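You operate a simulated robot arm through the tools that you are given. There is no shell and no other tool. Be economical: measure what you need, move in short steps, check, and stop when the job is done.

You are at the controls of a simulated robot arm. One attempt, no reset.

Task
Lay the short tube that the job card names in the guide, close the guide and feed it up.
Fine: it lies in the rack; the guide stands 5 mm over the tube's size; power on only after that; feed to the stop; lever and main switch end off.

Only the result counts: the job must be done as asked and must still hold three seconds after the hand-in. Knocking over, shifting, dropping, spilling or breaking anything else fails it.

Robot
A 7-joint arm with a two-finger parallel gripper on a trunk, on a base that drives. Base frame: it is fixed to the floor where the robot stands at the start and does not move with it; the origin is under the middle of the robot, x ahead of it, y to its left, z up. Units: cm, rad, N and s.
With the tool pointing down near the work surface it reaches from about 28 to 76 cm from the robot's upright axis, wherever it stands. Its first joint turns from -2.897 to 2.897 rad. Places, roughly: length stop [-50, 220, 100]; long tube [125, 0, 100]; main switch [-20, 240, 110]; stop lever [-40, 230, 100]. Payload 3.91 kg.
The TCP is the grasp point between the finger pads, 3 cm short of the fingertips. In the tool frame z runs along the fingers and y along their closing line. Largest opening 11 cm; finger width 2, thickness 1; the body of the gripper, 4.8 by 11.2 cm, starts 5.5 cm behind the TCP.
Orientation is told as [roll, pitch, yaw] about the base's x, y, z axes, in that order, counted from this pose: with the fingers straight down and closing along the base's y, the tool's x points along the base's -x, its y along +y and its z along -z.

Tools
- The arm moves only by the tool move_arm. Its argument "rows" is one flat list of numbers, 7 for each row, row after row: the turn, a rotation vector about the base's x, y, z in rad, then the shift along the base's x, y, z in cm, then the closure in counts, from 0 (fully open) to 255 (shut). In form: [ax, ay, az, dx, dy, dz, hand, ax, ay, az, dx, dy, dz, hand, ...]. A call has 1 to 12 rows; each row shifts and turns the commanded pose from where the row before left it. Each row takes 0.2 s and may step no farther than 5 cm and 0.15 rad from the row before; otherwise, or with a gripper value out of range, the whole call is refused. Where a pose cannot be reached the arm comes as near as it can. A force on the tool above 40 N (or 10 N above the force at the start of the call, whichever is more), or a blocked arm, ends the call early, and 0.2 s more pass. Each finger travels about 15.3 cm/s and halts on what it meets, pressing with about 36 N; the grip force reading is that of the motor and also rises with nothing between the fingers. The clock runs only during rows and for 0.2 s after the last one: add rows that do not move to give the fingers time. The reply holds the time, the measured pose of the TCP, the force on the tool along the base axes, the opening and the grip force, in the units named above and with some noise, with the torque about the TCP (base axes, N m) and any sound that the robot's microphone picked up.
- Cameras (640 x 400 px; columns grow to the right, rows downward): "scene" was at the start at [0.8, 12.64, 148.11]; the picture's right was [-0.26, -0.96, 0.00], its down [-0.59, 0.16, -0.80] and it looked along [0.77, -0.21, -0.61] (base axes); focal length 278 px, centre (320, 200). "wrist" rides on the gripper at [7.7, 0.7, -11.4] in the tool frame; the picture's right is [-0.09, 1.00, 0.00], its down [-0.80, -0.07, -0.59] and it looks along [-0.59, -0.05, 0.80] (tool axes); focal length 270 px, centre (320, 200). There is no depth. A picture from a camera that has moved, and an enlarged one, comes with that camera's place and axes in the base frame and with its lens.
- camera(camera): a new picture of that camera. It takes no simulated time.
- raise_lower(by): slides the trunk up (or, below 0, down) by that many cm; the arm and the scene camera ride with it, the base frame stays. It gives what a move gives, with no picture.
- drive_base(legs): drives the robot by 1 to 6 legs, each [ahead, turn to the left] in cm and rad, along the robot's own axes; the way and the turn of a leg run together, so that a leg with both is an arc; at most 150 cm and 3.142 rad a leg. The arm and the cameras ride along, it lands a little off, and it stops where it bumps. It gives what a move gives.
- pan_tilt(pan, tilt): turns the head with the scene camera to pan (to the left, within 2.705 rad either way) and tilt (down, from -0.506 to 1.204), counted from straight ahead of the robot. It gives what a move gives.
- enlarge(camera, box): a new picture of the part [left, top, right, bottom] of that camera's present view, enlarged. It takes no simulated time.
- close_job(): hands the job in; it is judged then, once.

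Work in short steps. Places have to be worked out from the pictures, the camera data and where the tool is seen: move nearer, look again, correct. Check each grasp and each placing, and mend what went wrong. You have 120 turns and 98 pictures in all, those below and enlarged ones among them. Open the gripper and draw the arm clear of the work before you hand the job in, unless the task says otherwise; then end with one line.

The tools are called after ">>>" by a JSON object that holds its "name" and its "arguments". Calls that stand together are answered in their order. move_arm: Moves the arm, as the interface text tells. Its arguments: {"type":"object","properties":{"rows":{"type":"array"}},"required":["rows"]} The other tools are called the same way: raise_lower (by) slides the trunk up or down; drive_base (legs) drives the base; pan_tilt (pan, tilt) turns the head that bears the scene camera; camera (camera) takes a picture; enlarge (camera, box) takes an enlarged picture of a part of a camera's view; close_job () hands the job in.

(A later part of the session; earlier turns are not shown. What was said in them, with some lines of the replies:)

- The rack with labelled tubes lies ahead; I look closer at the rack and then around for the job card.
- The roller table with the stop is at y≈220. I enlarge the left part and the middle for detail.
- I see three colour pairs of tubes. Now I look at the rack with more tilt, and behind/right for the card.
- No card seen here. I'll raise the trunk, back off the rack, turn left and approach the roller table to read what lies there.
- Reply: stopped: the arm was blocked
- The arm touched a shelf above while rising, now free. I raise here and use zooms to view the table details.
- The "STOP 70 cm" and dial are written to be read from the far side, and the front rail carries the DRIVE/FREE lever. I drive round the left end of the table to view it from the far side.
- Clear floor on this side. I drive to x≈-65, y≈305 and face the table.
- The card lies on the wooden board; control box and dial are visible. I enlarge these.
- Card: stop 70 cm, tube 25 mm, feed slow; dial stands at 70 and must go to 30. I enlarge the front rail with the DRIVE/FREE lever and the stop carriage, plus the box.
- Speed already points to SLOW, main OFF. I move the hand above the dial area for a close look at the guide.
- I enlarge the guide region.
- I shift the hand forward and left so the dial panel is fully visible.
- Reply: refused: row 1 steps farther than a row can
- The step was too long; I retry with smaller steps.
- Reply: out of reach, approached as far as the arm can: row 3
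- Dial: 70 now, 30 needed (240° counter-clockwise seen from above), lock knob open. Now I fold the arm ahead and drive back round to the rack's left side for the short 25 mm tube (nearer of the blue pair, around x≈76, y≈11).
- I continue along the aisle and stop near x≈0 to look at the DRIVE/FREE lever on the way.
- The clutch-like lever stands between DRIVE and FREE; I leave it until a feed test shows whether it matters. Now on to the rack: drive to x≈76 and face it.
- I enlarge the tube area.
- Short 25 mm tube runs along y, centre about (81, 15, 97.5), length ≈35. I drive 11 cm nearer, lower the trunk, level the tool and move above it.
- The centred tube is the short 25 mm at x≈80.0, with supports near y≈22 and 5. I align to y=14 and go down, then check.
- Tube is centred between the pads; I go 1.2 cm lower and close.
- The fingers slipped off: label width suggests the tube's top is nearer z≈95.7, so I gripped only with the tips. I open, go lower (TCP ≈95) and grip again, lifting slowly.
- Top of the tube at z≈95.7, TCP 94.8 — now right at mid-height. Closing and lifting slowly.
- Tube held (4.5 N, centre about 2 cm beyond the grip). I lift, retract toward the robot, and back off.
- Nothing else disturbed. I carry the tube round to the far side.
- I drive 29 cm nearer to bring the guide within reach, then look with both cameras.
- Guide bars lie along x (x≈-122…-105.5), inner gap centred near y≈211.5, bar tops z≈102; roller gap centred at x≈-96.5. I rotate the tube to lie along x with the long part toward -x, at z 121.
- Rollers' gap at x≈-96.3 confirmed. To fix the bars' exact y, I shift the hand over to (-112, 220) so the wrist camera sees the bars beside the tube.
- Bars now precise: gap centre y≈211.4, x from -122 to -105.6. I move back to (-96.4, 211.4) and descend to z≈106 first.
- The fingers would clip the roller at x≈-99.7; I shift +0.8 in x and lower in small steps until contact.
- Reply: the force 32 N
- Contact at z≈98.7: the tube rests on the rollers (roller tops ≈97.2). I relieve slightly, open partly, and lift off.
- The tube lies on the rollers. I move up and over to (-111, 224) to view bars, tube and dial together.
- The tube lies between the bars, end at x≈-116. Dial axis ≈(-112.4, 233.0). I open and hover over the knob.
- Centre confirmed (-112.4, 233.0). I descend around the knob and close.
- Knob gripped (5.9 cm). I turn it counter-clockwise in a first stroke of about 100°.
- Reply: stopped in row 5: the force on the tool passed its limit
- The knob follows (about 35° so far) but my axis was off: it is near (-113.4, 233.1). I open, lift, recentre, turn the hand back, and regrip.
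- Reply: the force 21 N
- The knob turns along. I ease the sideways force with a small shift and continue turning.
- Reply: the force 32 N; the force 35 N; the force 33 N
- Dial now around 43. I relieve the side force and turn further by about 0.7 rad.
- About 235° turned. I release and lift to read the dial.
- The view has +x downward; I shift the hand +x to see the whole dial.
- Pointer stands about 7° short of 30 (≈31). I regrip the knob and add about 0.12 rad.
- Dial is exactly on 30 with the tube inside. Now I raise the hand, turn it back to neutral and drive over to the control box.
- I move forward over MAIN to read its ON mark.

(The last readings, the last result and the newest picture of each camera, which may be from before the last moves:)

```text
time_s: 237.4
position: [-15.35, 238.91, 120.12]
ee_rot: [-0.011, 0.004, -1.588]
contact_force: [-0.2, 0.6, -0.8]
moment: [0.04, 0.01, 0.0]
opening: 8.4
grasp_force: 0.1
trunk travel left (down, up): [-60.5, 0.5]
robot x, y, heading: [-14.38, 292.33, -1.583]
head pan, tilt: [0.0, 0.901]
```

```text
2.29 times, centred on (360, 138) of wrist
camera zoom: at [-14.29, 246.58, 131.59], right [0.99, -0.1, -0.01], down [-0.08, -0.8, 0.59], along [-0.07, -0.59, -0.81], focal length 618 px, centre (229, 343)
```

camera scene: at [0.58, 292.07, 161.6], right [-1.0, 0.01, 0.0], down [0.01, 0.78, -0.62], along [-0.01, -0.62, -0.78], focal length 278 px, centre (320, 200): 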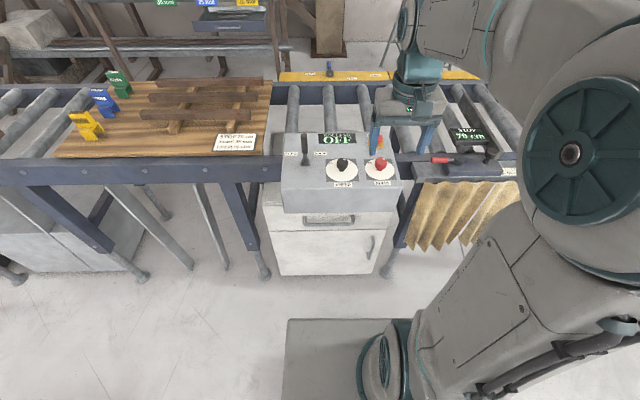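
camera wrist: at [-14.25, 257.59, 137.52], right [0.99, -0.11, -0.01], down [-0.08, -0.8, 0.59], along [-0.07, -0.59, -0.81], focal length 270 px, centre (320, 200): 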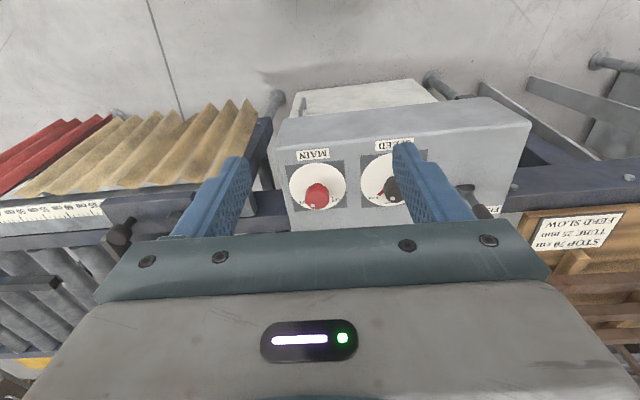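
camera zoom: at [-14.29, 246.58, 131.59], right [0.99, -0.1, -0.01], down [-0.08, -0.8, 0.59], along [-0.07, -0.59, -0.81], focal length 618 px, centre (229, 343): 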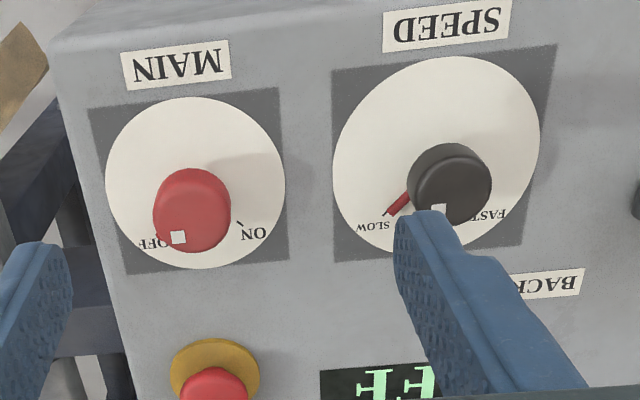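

MAIN: OFF lower-left, ON lower-right, so about 80–90° counter-clockwise. Axis ≈(-17.4, 235.2). I approach above it with a 6 cm opening.

>>> {"name": "move_arm", "arguments": {"rows": [0, 0, 0, -1, -2, 0, 115, 0, 0, 0, -1.05, -1.7, 0, 115, 0, 0, 0, 0, 0, -4, 115, 0, 0, 0, 0, 0, -4, 115, 0, 0, 0, 0, 0, -2.5, 115, 0, 0, 0, 0, 0, 0, 115]}}

>>> {"name": "camera", "arguments": {"camera": "wrist"}}

```text
time_s: 238.8
position: [-17.26, 235.23, 109.5]
ee_rot: [-0.013, 0.004, -1.589]
contact_force: [0.3, 0.1, 0.1]
moment: [0.03, -0.01, 0.02]
opening: 6.01
grasp_force: 0.0
trunk travel left (down, up): [-60.5, 0.5]
robot x, y, heading: [-14.58, 292.24, -1.582]
head pan, tilt: [0.0, 0.901]
```

```text
28 pictures are left
camera wrist: at [-16.23, 242.84, 120.95], right [0.99, -0.11, -0.01], down [-0.08, -0.8, 0.59], along [-0.07, -0.59, -0.81], focal length 270 px, centre (320, 200)
```

wrist: 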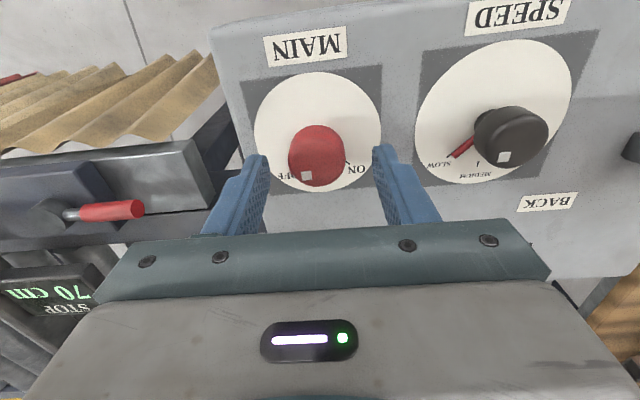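

Well centred. I descend 3.2 cm, correct slightly, and grip.

>>> {"name": "move_arm", "arguments": {"rows": [0, 0, 0, -0.15, -0.2, -1.5, 115, 0, 0, 0, 0, 0, -1.2, 115, 0, 0, 0, 0, 0, -0.5, 115, 0, 0, 0, 0, 0, 0, 115, 0, 0, 0, 0, 0, 0, 160, 0, 0, 0, 0, 0, 0, 205, 0, 0, 0, 0, 0, 0, 205]}}

>>> {"name": "camera", "arguments": {"camera": "wrist"}}

```text
time_s: 239.8
position: [-16.9, 234.94, 107.06]
ee_rot: [-0.01, -0.008, -1.587]
contact_force: [9.5, 5.4, 16.9]
moment: [0.27, -0.75, 0.13]
opening: 4.58
grasp_force: 4.4
trunk travel left (down, up): [-60.5, 0.5]
robot x, y, heading: [-14.44, 292.0, -1.578]
head pan, tilt: [0.0, 0.901]
stopped in row 5: the force on the tool passed its limit (the readings are from after the stop); the commanded pose is now the measured one
```

```text
27 pictures are left
camera wrist: at [-15.91, 242.77, 118.36], right [0.99, -0.1, -0.01], down [-0.07, -0.8, 0.6], along [-0.07, -0.6, -0.8], focal length 270 px, centre (320, 200)
```

wrist: 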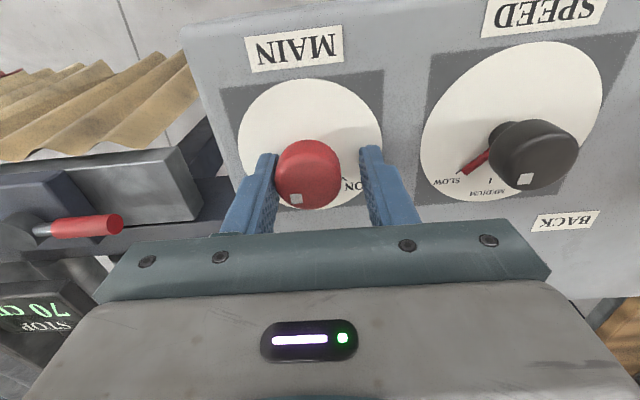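

The left finger met the knob first; I reopen, shift -0.6 cm in x, and grip again.

>>> {"name": "move_arm", "arguments": {"rows": [0, 0, 0, 0, 0, 0.2, 115, 0, 0, 0, -0.3, 0, 0, 115, 0, 0, 0, -0.3, 0, 0, 115, 0, 0, 0, 0, 0, 0, 115]}}

>>> {"name": "move_arm", "arguments": {"rows": [0, 0, 0, 0, 0, 0, 140, 0, 0, 0, 0, 0, 0, 155, 0, 0, 0, 0, 0, 0, 165, 0, 0, 0, 0, 0, 0, 180, 0, 0, 0, 0, 0, 0, 200, 0, 0, 0, 0, 0, 0, 200]}}

>>> {"name": "camera", "arguments": {"camera": "wrist"}}

```text
time_s: 240.8
position: [-17.8, 235.01, 107.16]
ee_rot: [-0.013, -0.005, -1.587]
contact_force: [8.2, 9.4, 14.2]
moment: [0.42, -0.79, 0.3]
opening: 6.42
grasp_force: 3.5
trunk travel left (down, up): [-60.5, 0.5]
robot x, y, heading: [-14.42, 292.13, -1.581]
head pan, tilt: [0.0, 0.901]
```

```text
time_s: 242.2
position: [-17.48, 234.73, 106.99]
ee_rot: [-0.012, -0.008, -1.587]
contact_force: [24.9, -1.5, 14.8]
moment: [-0.13, -0.72, -0.17]
opening: 3.62
grasp_force: 12.8
trunk travel left (down, up): [-60.5, 0.5]
robot x, y, heading: [-14.31, 291.92, -1.582]
head pan, tilt: [0.0, 0.901]
```

```text
26 pictures are left
camera wrist: at [-16.56, 242.57, 118.37], right [0.99, -0.1, -0.01], down [-0.08, -0.8, 0.6], along [-0.07, -0.6, -0.8], focal length 270 px, centre (320, 200)
```

wrist: 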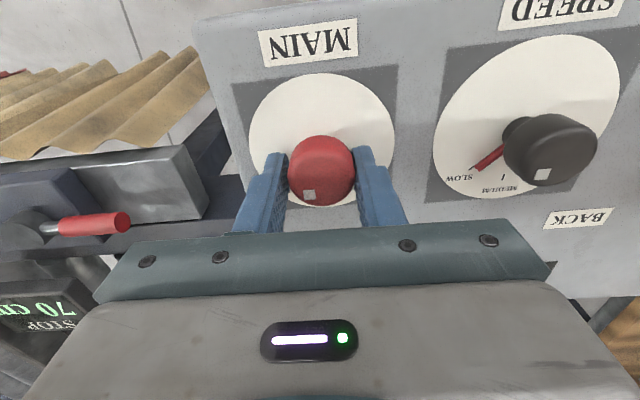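

Knob is gripped (3.6 cm). I relieve the forces and begin to turn counter-clockwise in small steps.

>>> {"name": "move_arm", "arguments": {"rows": [0, 0, 0, 0.3, 0, 0.2, 200, 0, 0, 0, 0, 0, 0, 200]}}

>>> {"name": "move_arm", "arguments": {"rows": [0, 0, 0.1, 0, 0, 0, 200, 0, 0, 0.1, 0, 0, 0, 200, 0, 0, 0.1, 0, 0, 0, 200, 0, 0, 0, 0, 0, 0, 200]}}

>>> {"name": "camera", "arguments": {"camera": "wrist"}}

```text
time_s: 242.8
position: [-17.46, 234.74, 107.02]
ee_rot: [-0.014, -0.002, -1.587]
contact_force: [20.7, -0.5, -2.4]
moment: [-0.32, -0.28, -0.16]
opening: 3.43
grasp_force: 10.9
trunk travel left (down, up): [-60.5, 0.5]
robot x, y, heading: [-14.39, 292.13, -1.582]
head pan, tilt: [0.0, 0.901]
```

```text
time_s: 243.8
position: [-17.44, 234.9, 107.15]
ee_rot: [-0.01, 0.0, -1.285]
contact_force: [22.6, 9.2, -10.0]
moment: [0.05, -0.17, -0.14]
opening: 3.62
grasp_force: 12.2
trunk travel left (down, up): [-60.5, 0.5]
robot x, y, heading: [-14.75, 291.93, -1.582]
head pan, tilt: [0.0, 0.901]
```

```text
25 pictures are left
camera wrist: at [-18.72, 242.53, 118.53], right [0.98, 0.19, -0.01], down [0.16, -0.79, 0.6], along [0.11, -0.59, -0.8], focal length 270 px, centre (320, 200)
```

wrist: 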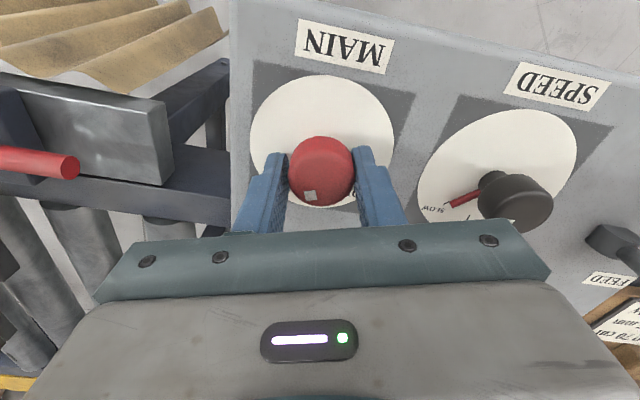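

The knob follows. I turn on by another ~1.0 rad.

>>> {"name": "move_arm", "arguments": {"rows": [0, 0, 0.12, 0.15, 0.1, -0.1, 215, 0, 0, 0.12, 0, 0, 0, 215, 0, 0, 0.12, 0, 0, 0, 215, 0, 0, 0.12, 0, 0, 0, 215, 0, 0, 0.12, 0, 0, 0, 215, 0, 0, 0.12, 0, 0, 0, 215, 0, 0, 0.12, 0, 0, 0, 215, 0, 0, 0, 0, 0, 0, 215]}}

>>> {"name": "camera", "arguments": {"camera": "wrist"}}

```text
time_s: 245.6
position: [-17.18, 235.16, 107.23]
ee_rot: [-0.012, -0.003, -0.446]
contact_force: [29.2, 18.5, 5.7]
moment: [0.12, -0.87, -0.12]
opening: 3.3
grasp_force: 44.9
trunk travel left (down, up): [-60.5, 0.5]
robot x, y, heading: [-14.29, 292.22, -1.578]
head pan, tilt: [0.0, 0.901]
```

```text
24 pictures are left
camera wrist: at [-23.64, 239.31, 118.54], right [0.51, 0.86, -0.01], down [0.69, -0.4, 0.6], along [0.51, -0.31, -0.8], focal length 270 px, centre (320, 200)
```

wrist: 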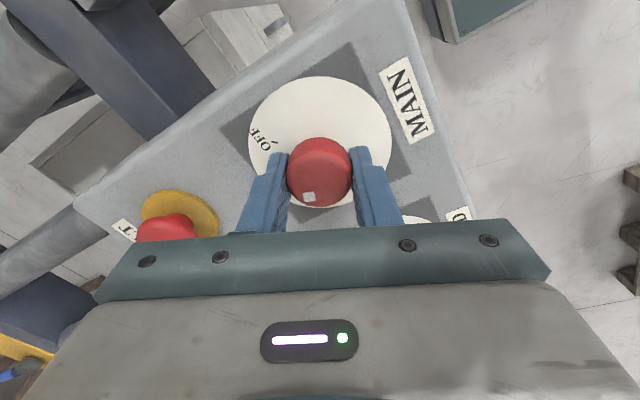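

About 65° turned. I release, lift and check the pointer and the display.

>>> {"name": "move_arm", "arguments": {"rows": [0, 0, 0, 0, 0, 0, 150, 0, 0, 0, 0, 0, 0, 115, 0, 0, 0, 0, 0, 0, 115, 0, 0, 0, 0, 0, 4, 115, 0, 0, -0.14, 0, 0, 4, 115, 0, 0, -0.14, 0, 0, 4, 115, 0, 0, -0.14, 0, 0, 0, 115, 0, 0, -0.14, 0, 0, 0, 115, 0, 0, -0.14, 0, 0, 0, 115, 0, 0, -0.14, 0, 0, 0, 115, 0, 0, -0.14, 0, 0, 0, 115, 0, 0, -0.14, 0, 0, 0, 115]}}

>>> {"name": "enlarge", "arguments": {"camera": "wrist", "box": [220, 50, 500, 225]}}

>>> {"name": "enlarge", "arguments": {"camera": "scene", "box": [270, 120, 420, 214]}}

```text
time_s: 248.2
position: [-17.58, 234.95, 119.1]
ee_rot: [-0.01, -0.003, -1.57]
contact_force: [0.2, 0.2, 0.2]
moment: [0.02, -0.02, -0.01]
opening: 6.03
grasp_force: 0.1
trunk travel left (down, up): [-60.5, 0.5]
robot x, y, heading: [-14.23, 292.04, -1.584]
head pan, tilt: [0.0, 0.901]
```

```text
2.29 times, centred on (360, 138) of wrist
camera zoom: at [-16.68, 242.67, 130.4], right [1.0, -0.09, -0.01], down [-0.06, -0.8, 0.6], along [-0.06, -0.6, -0.8], focal length 618 px, centre (229, 343)
```

zoom: 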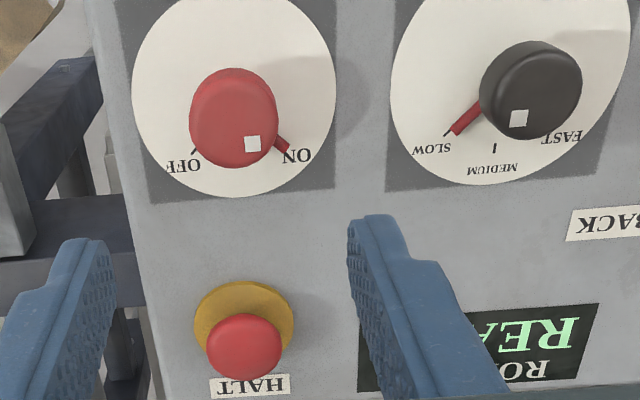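

```text
4.26 times, centred on (345, 167) of scene
camera zoom: at [0.65, 292.06, 161.6], right [-1.0, 0.01, 0.0], down [0.01, 0.78, -0.62], along [-0.01, -0.62, -0.78], focal length 1181 px, centre (214, 340)
```

zoom: 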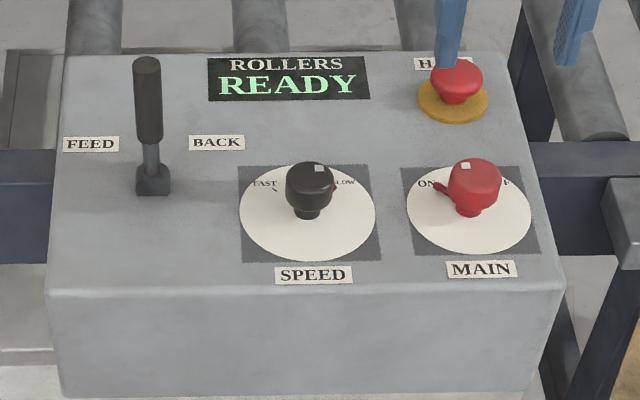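

READY shows and the pointer is on ON. The feed lever stands at about (4, 233), top z≈115; I go above it with fingers open.

>>> {"name": "move_arm", "arguments": {"rows": [0, 0, 0, 0, 0, 4, 115, 0, 0, 0, 4.5, -0.5, 1, 115, 0, 0, 0, 4.5, -0.5, 0, 115, 0, 0, 0, 4.5, -0.5, 0, 115, 0, 0, 0, 4.5, -0.5, 0, 115, 0, 0, 0, 3.5, 0, 0, 115, 0, 0, 0, 0, 0, 0, 115]}}

>>> {"name": "camera", "arguments": {"camera": "wrist"}}

```text
time_s: 249.8
position: [3.81, 232.88, 124.19]
ee_rot: [-0.012, -0.002, -1.57]
contact_force: [-0.5, -0.3, 0.3]
moment: [0.01, -0.06, 0.01]
opening: 6.07
grasp_force: 0.1
trunk travel left (down, up): [-60.5, 0.5]
robot x, y, heading: [-14.61, 292.35, -1.584]
head pan, tilt: [0.0, 0.901]
```

```text
21 pictures are left
camera wrist: at [4.67, 240.65, 135.49], right [1.0, -0.09, -0.01], down [-0.06, -0.8, 0.6], along [-0.06, -0.6, -0.8], focal length 270 px, centre (320, 200)
```

wrist: 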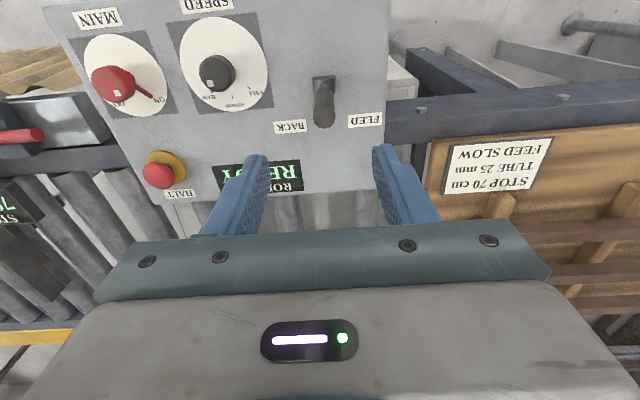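

Lever axis ≈(4.2, 233.2). I descend around its handle and close.

>>> {"name": "move_arm", "arguments": {"rows": [0, 0, 0, 0.35, 0.3, -3, 115, 0, 0, 0, 0, 0, -4, 115, 0, 0, 0, 0, 0, -4, 115, 0, 0, 0, 0, 0, -0.8, 115, 0, 0, 0, 0, 0, 0, 115, 0, 0, 0, 0, 0, 0, 170, 0, 0, 0, 0, 0, 0, 195, 0, 0, 0, 0, 0, 0, 215]}}

>>> {"name": "camera", "arguments": {"camera": "wrist"}}

```text
time_s: 251.6
position: [4.15, 233.27, 112.22]
ee_rot: [-0.012, -0.003, -1.567]
contact_force: [-1.7, 0.7, -0.4]
moment: [0.02, 0.04, 0.01]
opening: 1.82
grasp_force: 0.5
trunk travel left (down, up): [-60.5, 0.5]
robot x, y, heading: [-14.16, 292.66, -1.578]
head pan, tilt: [0.0, 0.901]
```

```text
20 pictures are left
camera wrist: at [5.02, 241.02, 123.68], right [1.0, -0.09, -0.01], down [-0.06, -0.8, 0.6], along [-0.06, -0.6, -0.8], focal length 270 px, centre (320, 200)
```

wrist: 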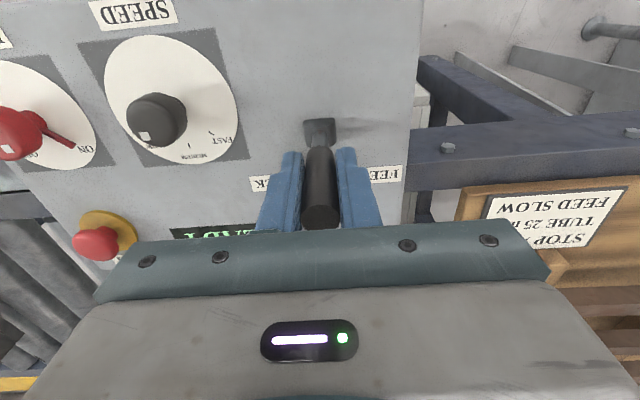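

Handle caged. I push the lever 2.5 cm toward FEED and watch the display and tube.

>>> {"name": "move_arm", "arguments": {"rows": [0, 0, 0, 0.8, 0, 0, 215, 0, 0, 0, 0.8, 0, -0.1, 215, 0, 0, 0, 0.9, 0, -0.15, 215, 0, 0, 0, 0, 0, 0, 215]}}

>>> {"name": "enlarge", "arguments": {"camera": "scene", "box": [270, 80, 540, 220]}}

```text
time_s: 252.4
position: [4.4, 233.15, 112.25]
ee_rot: [-0.03, 0.0, -1.588]
contact_force: [-30.4, 12.0, 12.7]
moment: [1.15, 2.36, -0.25]
opening: 1.82
grasp_force: 45.1
trunk travel left (down, up): [-60.5, 0.5]
robot x, y, heading: [-14.41, 292.51, -1.601]
head pan, tilt: [0.0, 0.901]
stopped in row 3: the force on the tool passed its limit (the readings are from after the stop); the commanded pose is now the measured one
```

```text
2.37 times, centred on (405, 150) of scene
camera zoom: at [0.2, 292.18, 161.67], right [-1.0, 0.03, 0.0], down [0.02, 0.78, -0.62], along [-0.02, -0.62, -0.78], focal length 658 px, centre (118, 318)
```

zoom: 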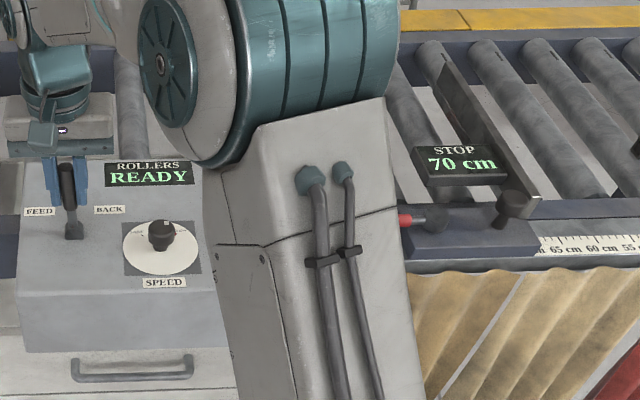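

The tight grip kept the lever from tilting. I loosen to a 3.5 cm cage and push again.

>>> {"name": "move_arm", "arguments": {"rows": [0, 0, 0, 0, 0, 0, 174, 0, 0, 0, 0, 0, 0, 174, 0, 0, 0, 0.7, 0, 0, 174, 0, 0, 0, 0.6, 0, 0, 174, 0, 0, 0, 0.6, 0, 0, 174, 0, 0, 0, 0, 0, 0, 174]}}

>>> {"name": "enlarge", "arguments": {"camera": "scene", "box": [270, 80, 540, 220]}}

```text
time_s: 253.8
position: [7.17, 232.95, 112.35]
ee_rot: [-0.026, -0.006, -1.581]
contact_force: [-13.8, 1.5, 17.1]
moment: [0.18, 1.85, -0.05]
opening: 3.7
grasp_force: 43.8
trunk travel left (down, up): [-60.5, 0.5]
robot x, y, heading: [-14.57, 292.49, -1.595]
head pan, tilt: [0.0, 0.901]
```

```text
2.37 times, centred on (405, 150) of scene
camera zoom: at [0.6, 292.08, 161.63], right [-1.0, 0.02, 0.0], down [0.02, 0.78, -0.62], along [-0.01, -0.62, -0.78], focal length 658 px, centre (118, 318)
```

zoom: 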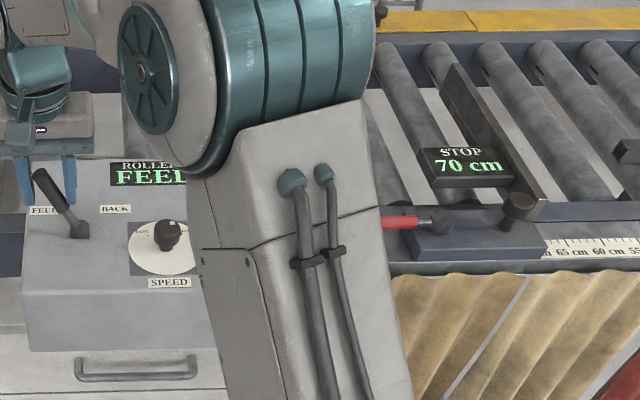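

Display shows FEED and the tube's end is visible at the right edge. I hold still briefly and look for movement.

>>> {"name": "move_arm", "arguments": {"rows": [0, 0, 0, 0, 0, 0, 174, 0, 0, 0, 0, 0, 0, 174, 0, 0, 0, 0, 0, 0, 174]}}

>>> {"name": "enlarge", "arguments": {"camera": "scene", "box": [270, 80, 540, 220]}}

```text
time_s: 254.6
position: [7.24, 233.11, 112.24]
ee_rot: [-0.026, -0.004, -1.582]
contact_force: [-14.5, 2.3, 18.0]
moment: [0.2, 1.93, -0.04]
opening: 3.82
grasp_force: 44.2
trunk travel left (down, up): [-60.5, 0.5]
robot x, y, heading: [-14.58, 292.14, -1.589]
head pan, tilt: [0.0, 0.901]
```

```text
2.37 times, centred on (405, 150) of scene
camera zoom: at [0.61, 292.15, 161.61], right [-1.0, 0.02, 0.0], down [0.02, 0.78, -0.62], along [-0.01, -0.62, -0.78], focal length 658 px, centre (118, 318)
```

zoom: 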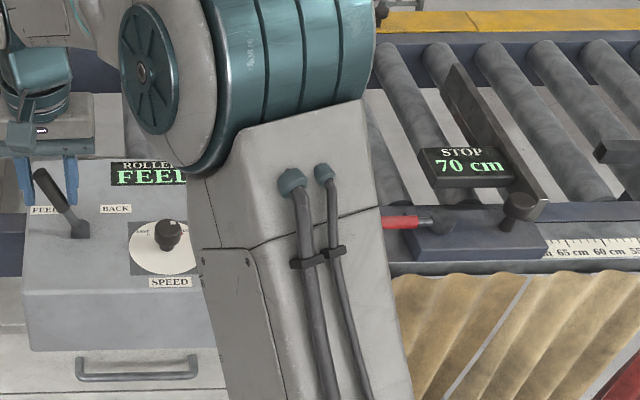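

It feeds at about 2.6 cm/s with some 9 cm left. I wait 2.4 s and check.

>>> {"name": "move_arm", "arguments": {"rows": [0, 0, 0, 0, 0, 0, 174, 0, 0, 0, 0, 0, 0, 174, 0, 0, 0, 0, 0, 0, 174, 0, 0, 0, 0, 0, 0, 174, 0, 0, 0, 0, 0, 0, 174, 0, 0, 0, 0, 0, 0, 174, 0, 0, 0, 0, 0, 0, 174, 0, 0, 0, 0, 0, 0, 174, 0, 0, 0, 0, 0, 0, 174, 0, 0, 0, 0, 0, 0, 174, 0, 0, 0, 0, 0, 0, 174]}}

>>> {"name": "enlarge", "arguments": {"camera": "scene", "box": [420, 80, 580, 180]}}

```text
time_s: 257.0
position: [7.42, 233.22, 112.12]
ee_rot: [-0.023, -0.001, -1.576]
contact_force: [-11.8, 3.8, 12.1]
moment: [0.16, 1.45, 0.02]
opening: 3.92
grasp_force: 31.9
trunk travel left (down, up): [-60.5, 0.5]
robot x, y, heading: [-14.21, 292.15, -1.593]
head pan, tilt: [0.0, 0.901]
```

```text
4.00 times, centred on (500, 130) of scene
camera zoom: at [0.53, 292.05, 161.61], right [-1.0, 0.02, 0.0], down [0.02, 0.78, -0.62], along [-0.01, -0.62, -0.78], focal length 1110 px, centre (-400, 480)
```

zoom: 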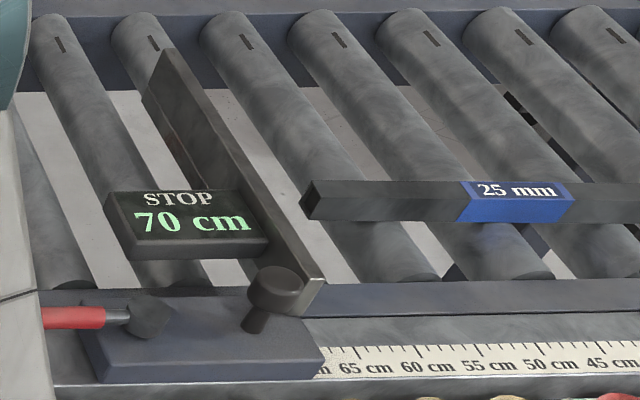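

About 4 cm left. I wait about 1.6 s more.

>>> {"name": "move_arm", "arguments": {"rows": [0, 0, 0, 0, 0, 0, 174, 0, 0, 0, 0, 0, 0, 174, 0, 0, 0, 0, 0, 0, 174, 0, 0, 0, 0, 0, 0, 174, 0, 0, 0, 0, 0, 0, 174, 0, 0, 0, 0, 0, 0, 174, 0, 0, 0, 0, 0, 0, 174]}}

>>> {"name": "enlarge", "arguments": {"camera": "scene", "box": [420, 80, 580, 180]}}

```text
time_s: 258.6
position: [7.07, 233.19, 112.25]
ee_rot: [-0.025, -0.007, -1.579]
contact_force: [-16.6, 2.4, 16.2]
moment: [0.21, 1.95, -0.11]
opening: 3.68
grasp_force: 44.2
trunk travel left (down, up): [-60.5, 0.5]
robot x, y, heading: [-14.44, 292.34, -1.595]
head pan, tilt: [0.0, 0.901]
```

```text
4.00 times, centred on (500, 130) of scene
camera zoom: at [0.48, 292.19, 161.62], right [-1.0, 0.02, 0.0], down [0.02, 0.78, -0.62], along [-0.01, -0.62, -0.78], focal length 1110 px, centre (-400, 480)
```

zoom: 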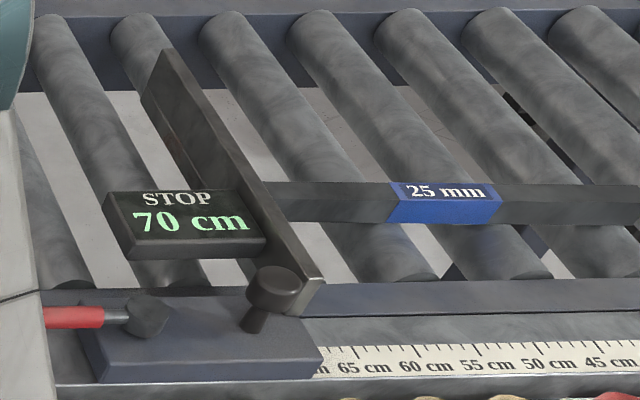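

It seems at the plate; I wait another 0.4 s to confirm it no longer moves.

>>> {"name": "move_arm", "arguments": {"rows": [0, 0, 0, 0, 0, 0, 174, 0, 0, 0, 0, 0, 0, 174]}}

>>> {"name": "enlarge", "arguments": {"camera": "scene", "box": [420, 80, 580, 180]}}

```text
time_s: 259.2
position: [7.02, 233.2, 112.26]
ee_rot: [-0.025, -0.004, -1.581]
contact_force: [-15.5, 2.9, 16.5]
moment: [0.18, 1.97, -0.1]
opening: 3.63
grasp_force: 44.2
trunk travel left (down, up): [-60.5, 0.5]
robot x, y, heading: [-14.24, 292.34, -1.589]
head pan, tilt: [0.0, 0.901]
```

```text
4.00 times, centred on (500, 130) of scene
camera zoom: at [0.5, 292.21, 161.63], right [-1.0, 0.02, 0.0], down [0.02, 0.78, -0.62], along [-0.01, -0.62, -0.78], focal length 1110 px, centre (-400, 480)
```

zoom: 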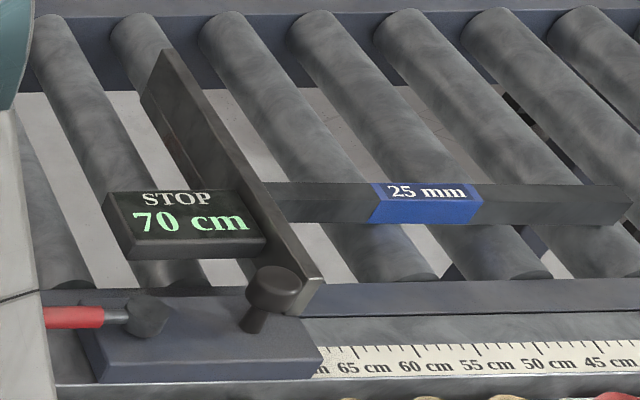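

>>> {"name": "move_arm", "arguments": {"rows": [0, 0, 0, 0, 0, 0, 174, 0, 0, 0, 0, 0, 0, 174]}}

>>> {"name": "enlarge", "arguments": {"camera": "scene", "box": [420, 80, 580, 180]}}

```text
time_s: 259.8
position: [7.22, 233.2, 112.18]
ee_rot: [-0.02, -0.002, -1.576]
contact_force: [-6.3, 8.2, 13.7]
moment: [-0.25, 0.98, 0.07]
opening: 3.92
grasp_force: 16.6
trunk travel left (down, up): [-60.5, 0.5]
robot x, y, heading: [-14.38, 292.17, -1.6]
head pan, tilt: [0.0, 0.901]
```

```text
4.00 times, centred on (500, 130) of scene
camera zoom: at [0.31, 292.07, 161.63], right [-1.0, 0.02, 0.0], down [0.02, 0.78, -0.62], along [-0.01, -0.62, -0.78], focal length 1110 px, centre (-400, 480)
```

zoom: 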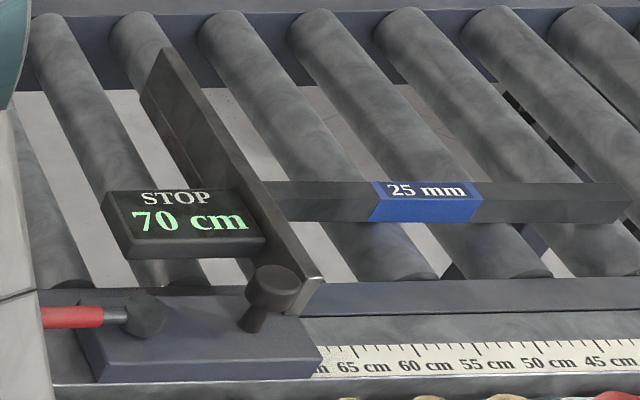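

The tube has stopped against the plate, stop unmoved. Now I bring the lever back toward the centre with the same loose cage.

>>> {"name": "move_arm", "arguments": {"rows": [0, 0, 0, -0.8, 0, 0, 174, 0, 0, 0, -0.8, 0, 0, 174, 0, 0, 0, -0.8, 0, 0, 174, 0, 0, 0, 0, 0, 0, 174]}}

>>> {"name": "enlarge", "arguments": {"camera": "scene", "box": [270, 100, 430, 200]}}

```text
time_s: 260.8
position: [5.09, 232.95, 112.15]
ee_rot: [-0.023, 0.0, -1.578]
contact_force: [0.0, 1.1, 0.4]
moment: [0.01, 0.0, -0.02]
opening: 3.5
grasp_force: 0.1
trunk travel left (down, up): [-60.5, 0.5]
robot x, y, heading: [-15.23, 292.01, -1.593]
head pan, tilt: [0.0, 0.901]
```

```text
4.00 times, centred on (350, 150) of scene
camera zoom: at [0.59, 291.95, 161.6], right [-1.0, 0.02, 0.0], down [0.02, 0.78, -0.62], along [-0.01, -0.62, -0.78], focal length 1110 px, centre (200, 400)
```

zoom: 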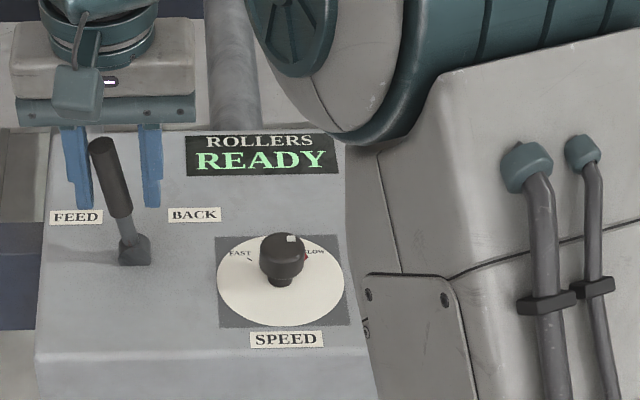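

READY again, but the lever still leans slightly. I centre the hand at x=4.2 and narrow the cage to bring it upright.

>>> {"name": "move_arm", "arguments": {"rows": [0, 0, 0, -0.45, 0, 0, 174, 0, 0, 0, -0.45, 0, 0, 174, 0, 0, 0, 0, 0, 0, 185, 0, 0, 0, 0, 0, 0, 195, 0, 0, 0, 0, 0, 0, 203, 0, 0, 0, 0, 0, 0, 203]}}

>>> {"name": "enlarge", "arguments": {"camera": "scene", "box": [270, 100, 430, 200]}}

```text
time_s: 262.2
position: [4.0, 233.06, 112.21]
ee_rot: [-0.022, -0.002, -1.579]
contact_force: [-0.2, 0.5, 0.2]
moment: [-0.02, -0.02, 0.04]
opening: 2.24
grasp_force: 0.0
trunk travel left (down, up): [-60.5, 0.5]
robot x, y, heading: [-14.55, 292.41, -1.587]
head pan, tilt: [0.0, 0.901]
```

```text
4.00 times, centred on (350, 150) of scene
camera zoom: at [0.6, 291.95, 161.6], right [-1.0, 0.02, 0.0], down [0.02, 0.78, -0.62], along [-0.01, -0.62, -0.78], focal length 1110 px, centre (200, 400)
```

zoom: 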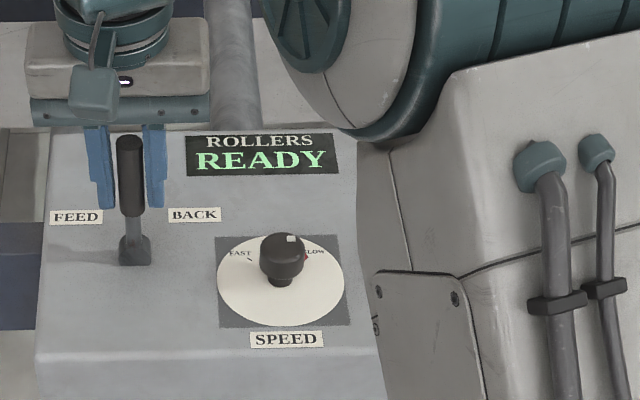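

The lever is upright, display READY. I open, lift straight off, and go back over the MAIN knob.

>>> {"name": "move_arm", "arguments": {"rows": [0, 0, 0, 0, 0, 0, 150, 0, 0, 0, 0, 0, 4, 140, 0, 0, 0, 0, 0, 4, 115, 0, 0, 0, 0, 0, 4, 115, 0, 0, 0, -4.3, 0.4, 0, 115, 0, 0, 0, -4.3, 0.4, 0, 115, 0, 0, 0, -4.3, 0.4, 0, 115, 0, 0, 0, -4.3, 0.4, 0, 115, 0, 0, 0, -4.2, 0.4, 0, 115, 0, 0, 0, 0, 0, -4.5, 115, 0, 0, 0, 0, 0, -4.5, 115, 0, 0, 0, 0, 0, 0, 115]}}

>>> {"name": "camera", "arguments": {"camera": "wrist"}}

```text
time_s: 264.8
position: [-17.26, 235.07, 115.05]
ee_rot: [-0.023, -0.004, -1.576]
contact_force: [0.1, -0.5, 0.3]
moment: [0.01, -0.01, 0.02]
opening: 6.03
grasp_force: 0.0
trunk travel left (down, up): [-60.5, 0.5]
robot x, y, heading: [-14.11, 292.7, -1.591]
head pan, tilt: [0.0, 0.901]
```

```text
10 pictures are left
camera wrist: at [-16.13, 242.75, 126.44], right [1.0, -0.1, -0.02], down [-0.06, -0.8, 0.6], along [-0.07, -0.59, -0.8], focal length 270 px, centre (320, 200)
```

wrist: 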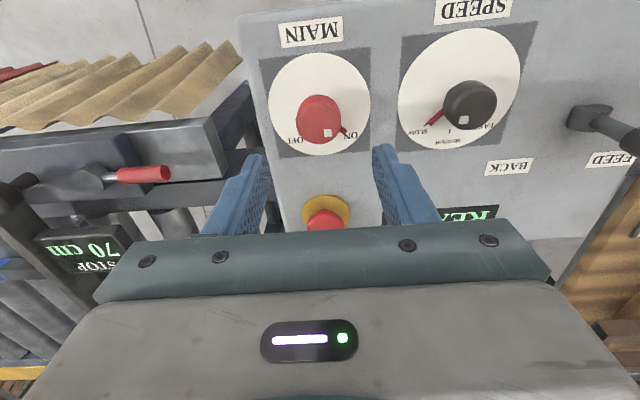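

Knob centred at column 320. I descend to z≈107.3 and grip gently.

>>> {"name": "move_arm", "arguments": {"rows": [0, 0, 0, 0, -0.1, -4, 115, 0, 0, 0, 0, 0, -2.5, 115, 0, 0, 0, 0, 0, -1.2, 115, 0, 0, 0, 0, 0, 0, 115, 0, 0, 0, 0, 0, 0, 140, 0, 0, 0, 0, 0, 0, 155, 0, 0, 0, 0, 0, 0, 165, 0, 0, 0, 0, 0, 0, 180, 0, 0, 0, 0, 0, 0, 205]}}

```text
time_s: 266.8
position: [-17.38, 234.97, 107.33]
ee_rot: [-0.022, -0.001, -1.576]
contact_force: [-12.3, 0.7, -0.2]
moment: [-0.04, 0.45, 0.06]
opening: 3.36
grasp_force: 45.1
trunk travel left (down, up): [-60.5, 0.5]
robot x, y, heading: [-14.51, 292.07, -1.596]
head pan, tilt: [0.0, 0.901]
```

Gripped at 3.4 cm. I relieve x a little and turn clockwise by 1.14 rad.

>>> {"name": "move_arm", "arguments": {"rows": [0, 0, 0, -0.2, 0, 0, 205, 0, 0, -0.12, 0, 0, 0, 205, 0, 0, -0.12, 0, 0, 0, 205, 0, 0, -0.12, 0, 0, 0, 205, 0, 0, -0.12, 0, 0, 0, 205, 0, 0, -0.12, 0, 0, 0, 205, 0, 0, -0.12, 0, 0, 0, 205, 0, 0, -0.12, 0, 0, 0, 205, 0, 0, -0.12, 0, 0, 0, 205, 0, 0, -0.12, 0, 0, 0, 205, 0, 0, -0.09, 0, 0, 0, 205, 0, 0, 0, 0, 0, 0, 205]}}

```text
time_s: 269.4
position: [-17.75, 235.17, 107.58]
ee_rot: [-0.025, -0.001, -2.752]
contact_force: [-26.2, 23.1, -14.9]
moment: [0.42, 0.49, 0.15]
opening: 3.36
grasp_force: 45.4
trunk travel left (down, up): [-60.5, 0.5]
robot x, y, heading: [-14.23, 292.15, -1.596]
head pan, tilt: [0.0, 0.901]
```

>>> {"name": "move_arm", "arguments": {"rows": [0, 0, 0, 0, 0, 0, 150, 0, 0, 0, 0, 0, 0, 115, 0, 0, 0, 0, 0, 0, 115, 0, 0, 0, 0, 0, 4, 115, 0, 0, 0.14, 0, 0, 4, 115, 0, 0, 0.14, 0, 0, 4, 115, 0, 0, 0.14, 0, 0, 0, 115, 0, 0, 0.14, 0, 0, 0, 115, 0, 0, 0.14, 0, 0, 0, 115, 0, 0, 0.14, 0, 0, 0, 115, 0, 0, 0.14, 0, 0, 0, 115, 0, 0, 0.14, 0, 0, 0, 115]}}

>>> {"name": "enlarge", "arguments": {"camera": "scene", "box": [270, 120, 420, 214]}}

```text
time_s: 272.0
position: [-17.61, 234.93, 119.34]
ee_rot: [-0.023, -0.002, -1.627]
contact_force: [0.7, -0.4, -0.1]
moment: [-0.02, -0.02, -0.01]
opening: 6.02
grasp_force: 0.1
trunk travel left (down, up): [-60.5, 0.5]
robot x, y, heading: [-14.39, 292.04, -1.594]
head pan, tilt: [0.0, 0.901]
```

```text
4.26 times, centred on (345, 167) of scene
camera zoom: at [0.56, 291.95, 161.61], right [-1.0, 0.02, 0.0], down [0.02, 0.78, -0.62], along [-0.01, -0.62, -0.78], focal length 1181 px, centre (214, 340)
```

zoom: 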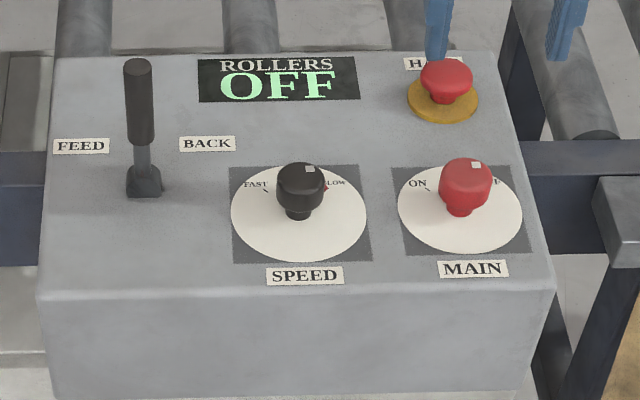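

Display OFF, lever upright. I check the MAIN pointer once, and draw the arm back.

>>> {"name": "enlarge", "arguments": {"camera": "wrist", "box": [220, 30, 500, 205]}}

>>> {"name": "move_arm", "arguments": {"rows": [0, 0, 0, 0, 0, 4, 60, 0, 0, 0, 0, 4, 2, 60, 0, 0, 0, 0, 4, 0, 60, 0, 0, 0, 0, 4, 0, 0, 0, 0, 0, 0, 3, 0, 0, 0, 0, 0, 0, 0, 0, 0]}}

>>> {"name": "drive_base", "arguments": {"legs": [[-20, 0], [0, -1.55], [65, 0], [0, 1.571]]}}

>>> {"name": "pan_tilt", "arguments": {"pan": -0.05, "tilt": 0.7}}

>>> {"name": "camera", "arguments": {"camera": "scene"}}

```text
2.29 times, centred on (360, 118) of wrist
camera zoom: at [-16.07, 242.55, 130.81], right [0.99, -0.14, -0.02], down [-0.1, -0.8, 0.6], along [-0.1, -0.59, -0.8], focal length 618 px, centre (229, 389)
```

zoom: 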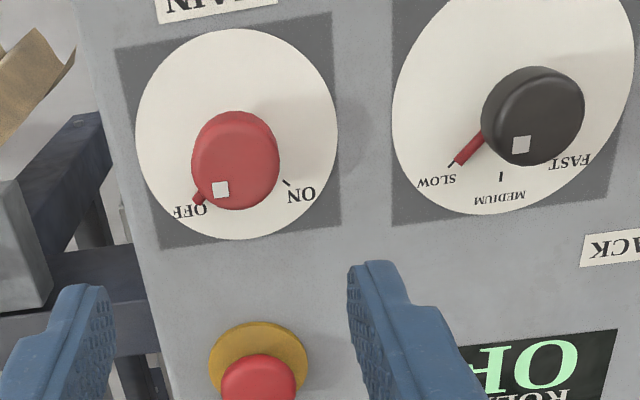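

```text
time_s: 273.4
position: [-17.39, 249.91, 125.42]
ee_rot: [-0.022, -0.002, -1.629]
contact_force: [0.5, 0.3, 0.2]
moment: [0.02, 0.0, 0.0]
opening: 10.98
grasp_force: 0.0
trunk travel left (down, up): [-60.5, 0.5]
robot x, y, heading: [-14.64, 292.12, -1.589]
head pan, tilt: [0.0, 0.901]
```

```text
time_s: 285.8
position: [-82.57, 272.05, 125.44]
ee_rot: [-0.023, -0.001, -1.658]
contact_force: [-0.2, 0.4, 0.3]
moment: [-0.03, 0.0, 0.02]
opening: 11.0
grasp_force: 0.0
trunk travel left (down, up): [-60.5, 0.5]
robot x, y, heading: [-78.78, 314.49, -1.619]
head pan, tilt: [0.0, 0.901]
```

```text
time_s: 286.6
position: [-82.64, 272.18, 125.41]
ee_rot: [-0.021, -0.001, -1.657]
contact_force: [0.3, 0.2, -0.3]
moment: [-0.04, 0.0, 0.0]
opening: 11.03
grasp_force: 0.0
trunk travel left (down, up): [-60.5, 0.5]
robot x, y, heading: [-78.7, 314.39, -1.623]
head pan, tilt: [-0.051, 0.7]
```

```text
7 pictures are left
camera scene: at [-64.01, 312.86, 163.22], right [-0.99, 0.1, 0.0], down [0.06, 0.64, -0.76], along [-0.08, -0.76, -0.64], focal length 278 px, centre (320, 200)
```

scene: 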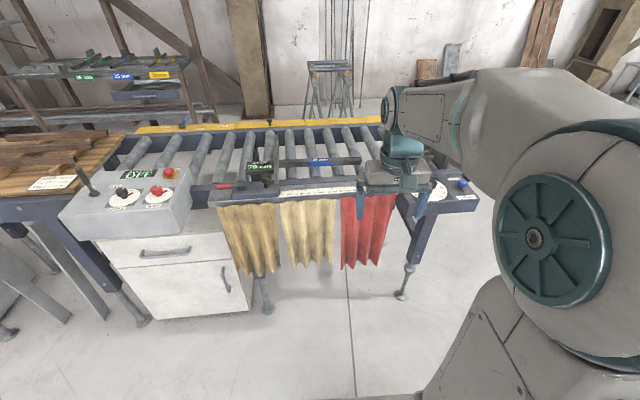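

>>> {"name": "enlarge", "arguments": {"camera": "scene", "box": [235, 130, 375, 217]}}

>>> {"name": "move_arm", "arguments": {"rows": [0, 0, 0, 4.5, 0, 0, 0, 0, 0, 0, 4.5, 0, 0, 0, 0, 0, 0, 4.5, 0, 0, 0, 0, 0, 0, 4.5, 0, 0, 0, 0, 0, 0, 4.5, 0, 0, 0, 0, 0, 0, 0, 0, 0, 0]}}

>>> {"name": "enlarge", "arguments": {"camera": "scene", "box": [370, 140, 490, 215]}}

```text
4.57 times, centred on (305, 174) of scene
camera zoom: at [-64.01, 312.86, 163.22], right [-0.99, 0.1, 0.0], down [0.06, 0.64, -0.76], along [-0.08, -0.76, -0.64], focal length 1268 px, centre (389, 321)
```

zoom: 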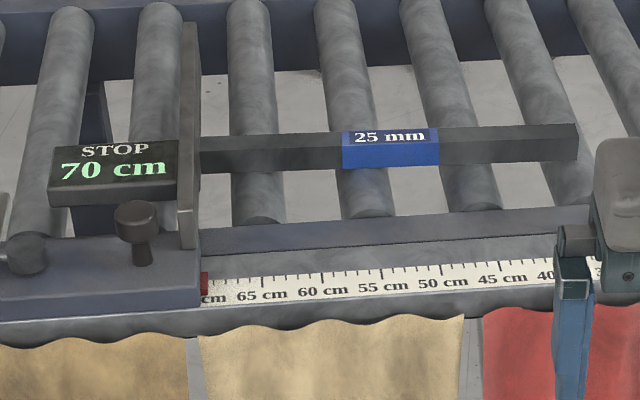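

```text
time_s: 288.0
position: [-60.06, 271.99, 125.25]
ee_rot: [-0.023, -0.002, -1.661]
contact_force: [0.0, -0.1, 1.1]
moment: [0.03, 0.01, 0.02]
opening: 11.0
grasp_force: 0.1
trunk travel left (down, up): [-60.5, 0.5]
robot x, y, heading: [-78.36, 314.41, -1.623]
head pan, tilt: [-0.051, 0.7]
```

```text
5.33 times, centred on (430, 178) of scene
camera zoom: at [-64.05, 312.88, 163.22], right [-0.99, 0.1, 0.0], down [0.07, 0.64, -0.77], along [-0.08, -0.76, -0.64], focal length 1480 px, centre (-267, 320)
```

zoom: 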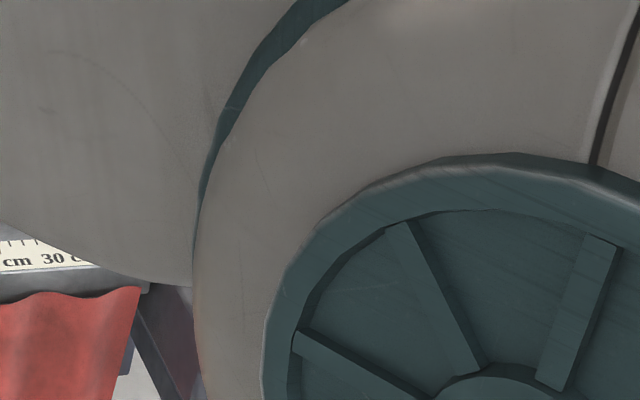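

The tube lies flush against the stop at 70 cm. I shift the robot left to verify that the dial still reads 30.

>>> {"name": "drive_base", "arguments": {"legs": [[0, -1.52], [55, 0], [0, 1.571]]}}

>>> {"name": "enlarge", "arguments": {"camera": "scene", "box": [200, 120, 440, 270]}}

```text
time_s: 298.7
position: [-111.7, 273.78, 125.33]
ee_rot: [-0.023, -0.002, -1.575]
contact_force: [-0.6, 0.6, 0.0]
moment: [-0.02, 0.02, 0.0]
opening: 11.03
grasp_force: 0.1
trunk travel left (down, up): [-60.5, 0.5]
robot x, y, heading: [-133.49, 314.76, -1.541]
head pan, tilt: [-0.051, 0.7]
```

```text
2.67 times, centred on (320, 195) of scene
camera zoom: at [-118.92, 314.09, 163.22], right [-1.0, 0.02, 0.0], down [0.01, 0.64, -0.76], along [-0.01, -0.76, -0.64], focal length 740 px, centre (320, 213)
```

zoom: 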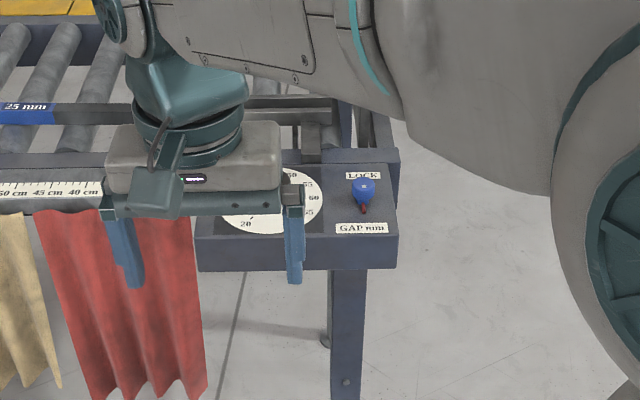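

The hand hides it; I move the hand +14 cm in x.

>>> {"name": "move_arm", "arguments": {"rows": [0, 0, 0, 4.6, 0, 0, 0, 0, 0, 0, 4.6, 0, 0, 0, 0, 0, 0, 4.6, 0, 0, 0, 0, 0, 0, 0, 0, 0, 0]}}

>>> {"name": "enlarge", "arguments": {"camera": "scene", "box": [260, 150, 360, 212]}}

```text
time_s: 299.7
position: [-97.86, 273.68, 125.48]
ee_rot: [-0.022, -0.004, -1.575]
contact_force: [0.1, 0.2, -0.2]
moment: [0.0, -0.03, 0.0]
opening: 11.01
grasp_force: 0.1
trunk travel left (down, up): [-60.5, 0.5]
robot x, y, heading: [-134.35, 314.4, -1.537]
head pan, tilt: [-0.051, 0.7]
```

```text
6.40 times, centred on (310, 181) of scene
camera zoom: at [-119.01, 314.1, 163.23], right [-1.0, 0.02, 0.0], down [0.01, 0.64, -0.77], along [-0.01, -0.76, -0.64], focal length 1776 px, centre (384, 322)
```

zoom: 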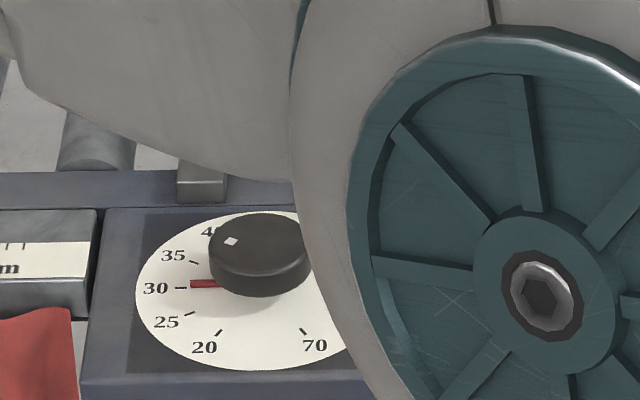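

The dial still reads 30, the tube is at the stop, the lever and MAIN are off, and the gripper is open and clear. I hand the job in.

>>> {"name": "close_job", "arguments": {}}

```text
The job is handed in.
```

The short 25 mm tube from the rack lies against the 70 cm stop, fed at slow speed. The guide was set to 30 mm before the power went on, and the feed lever and main switch are both off.
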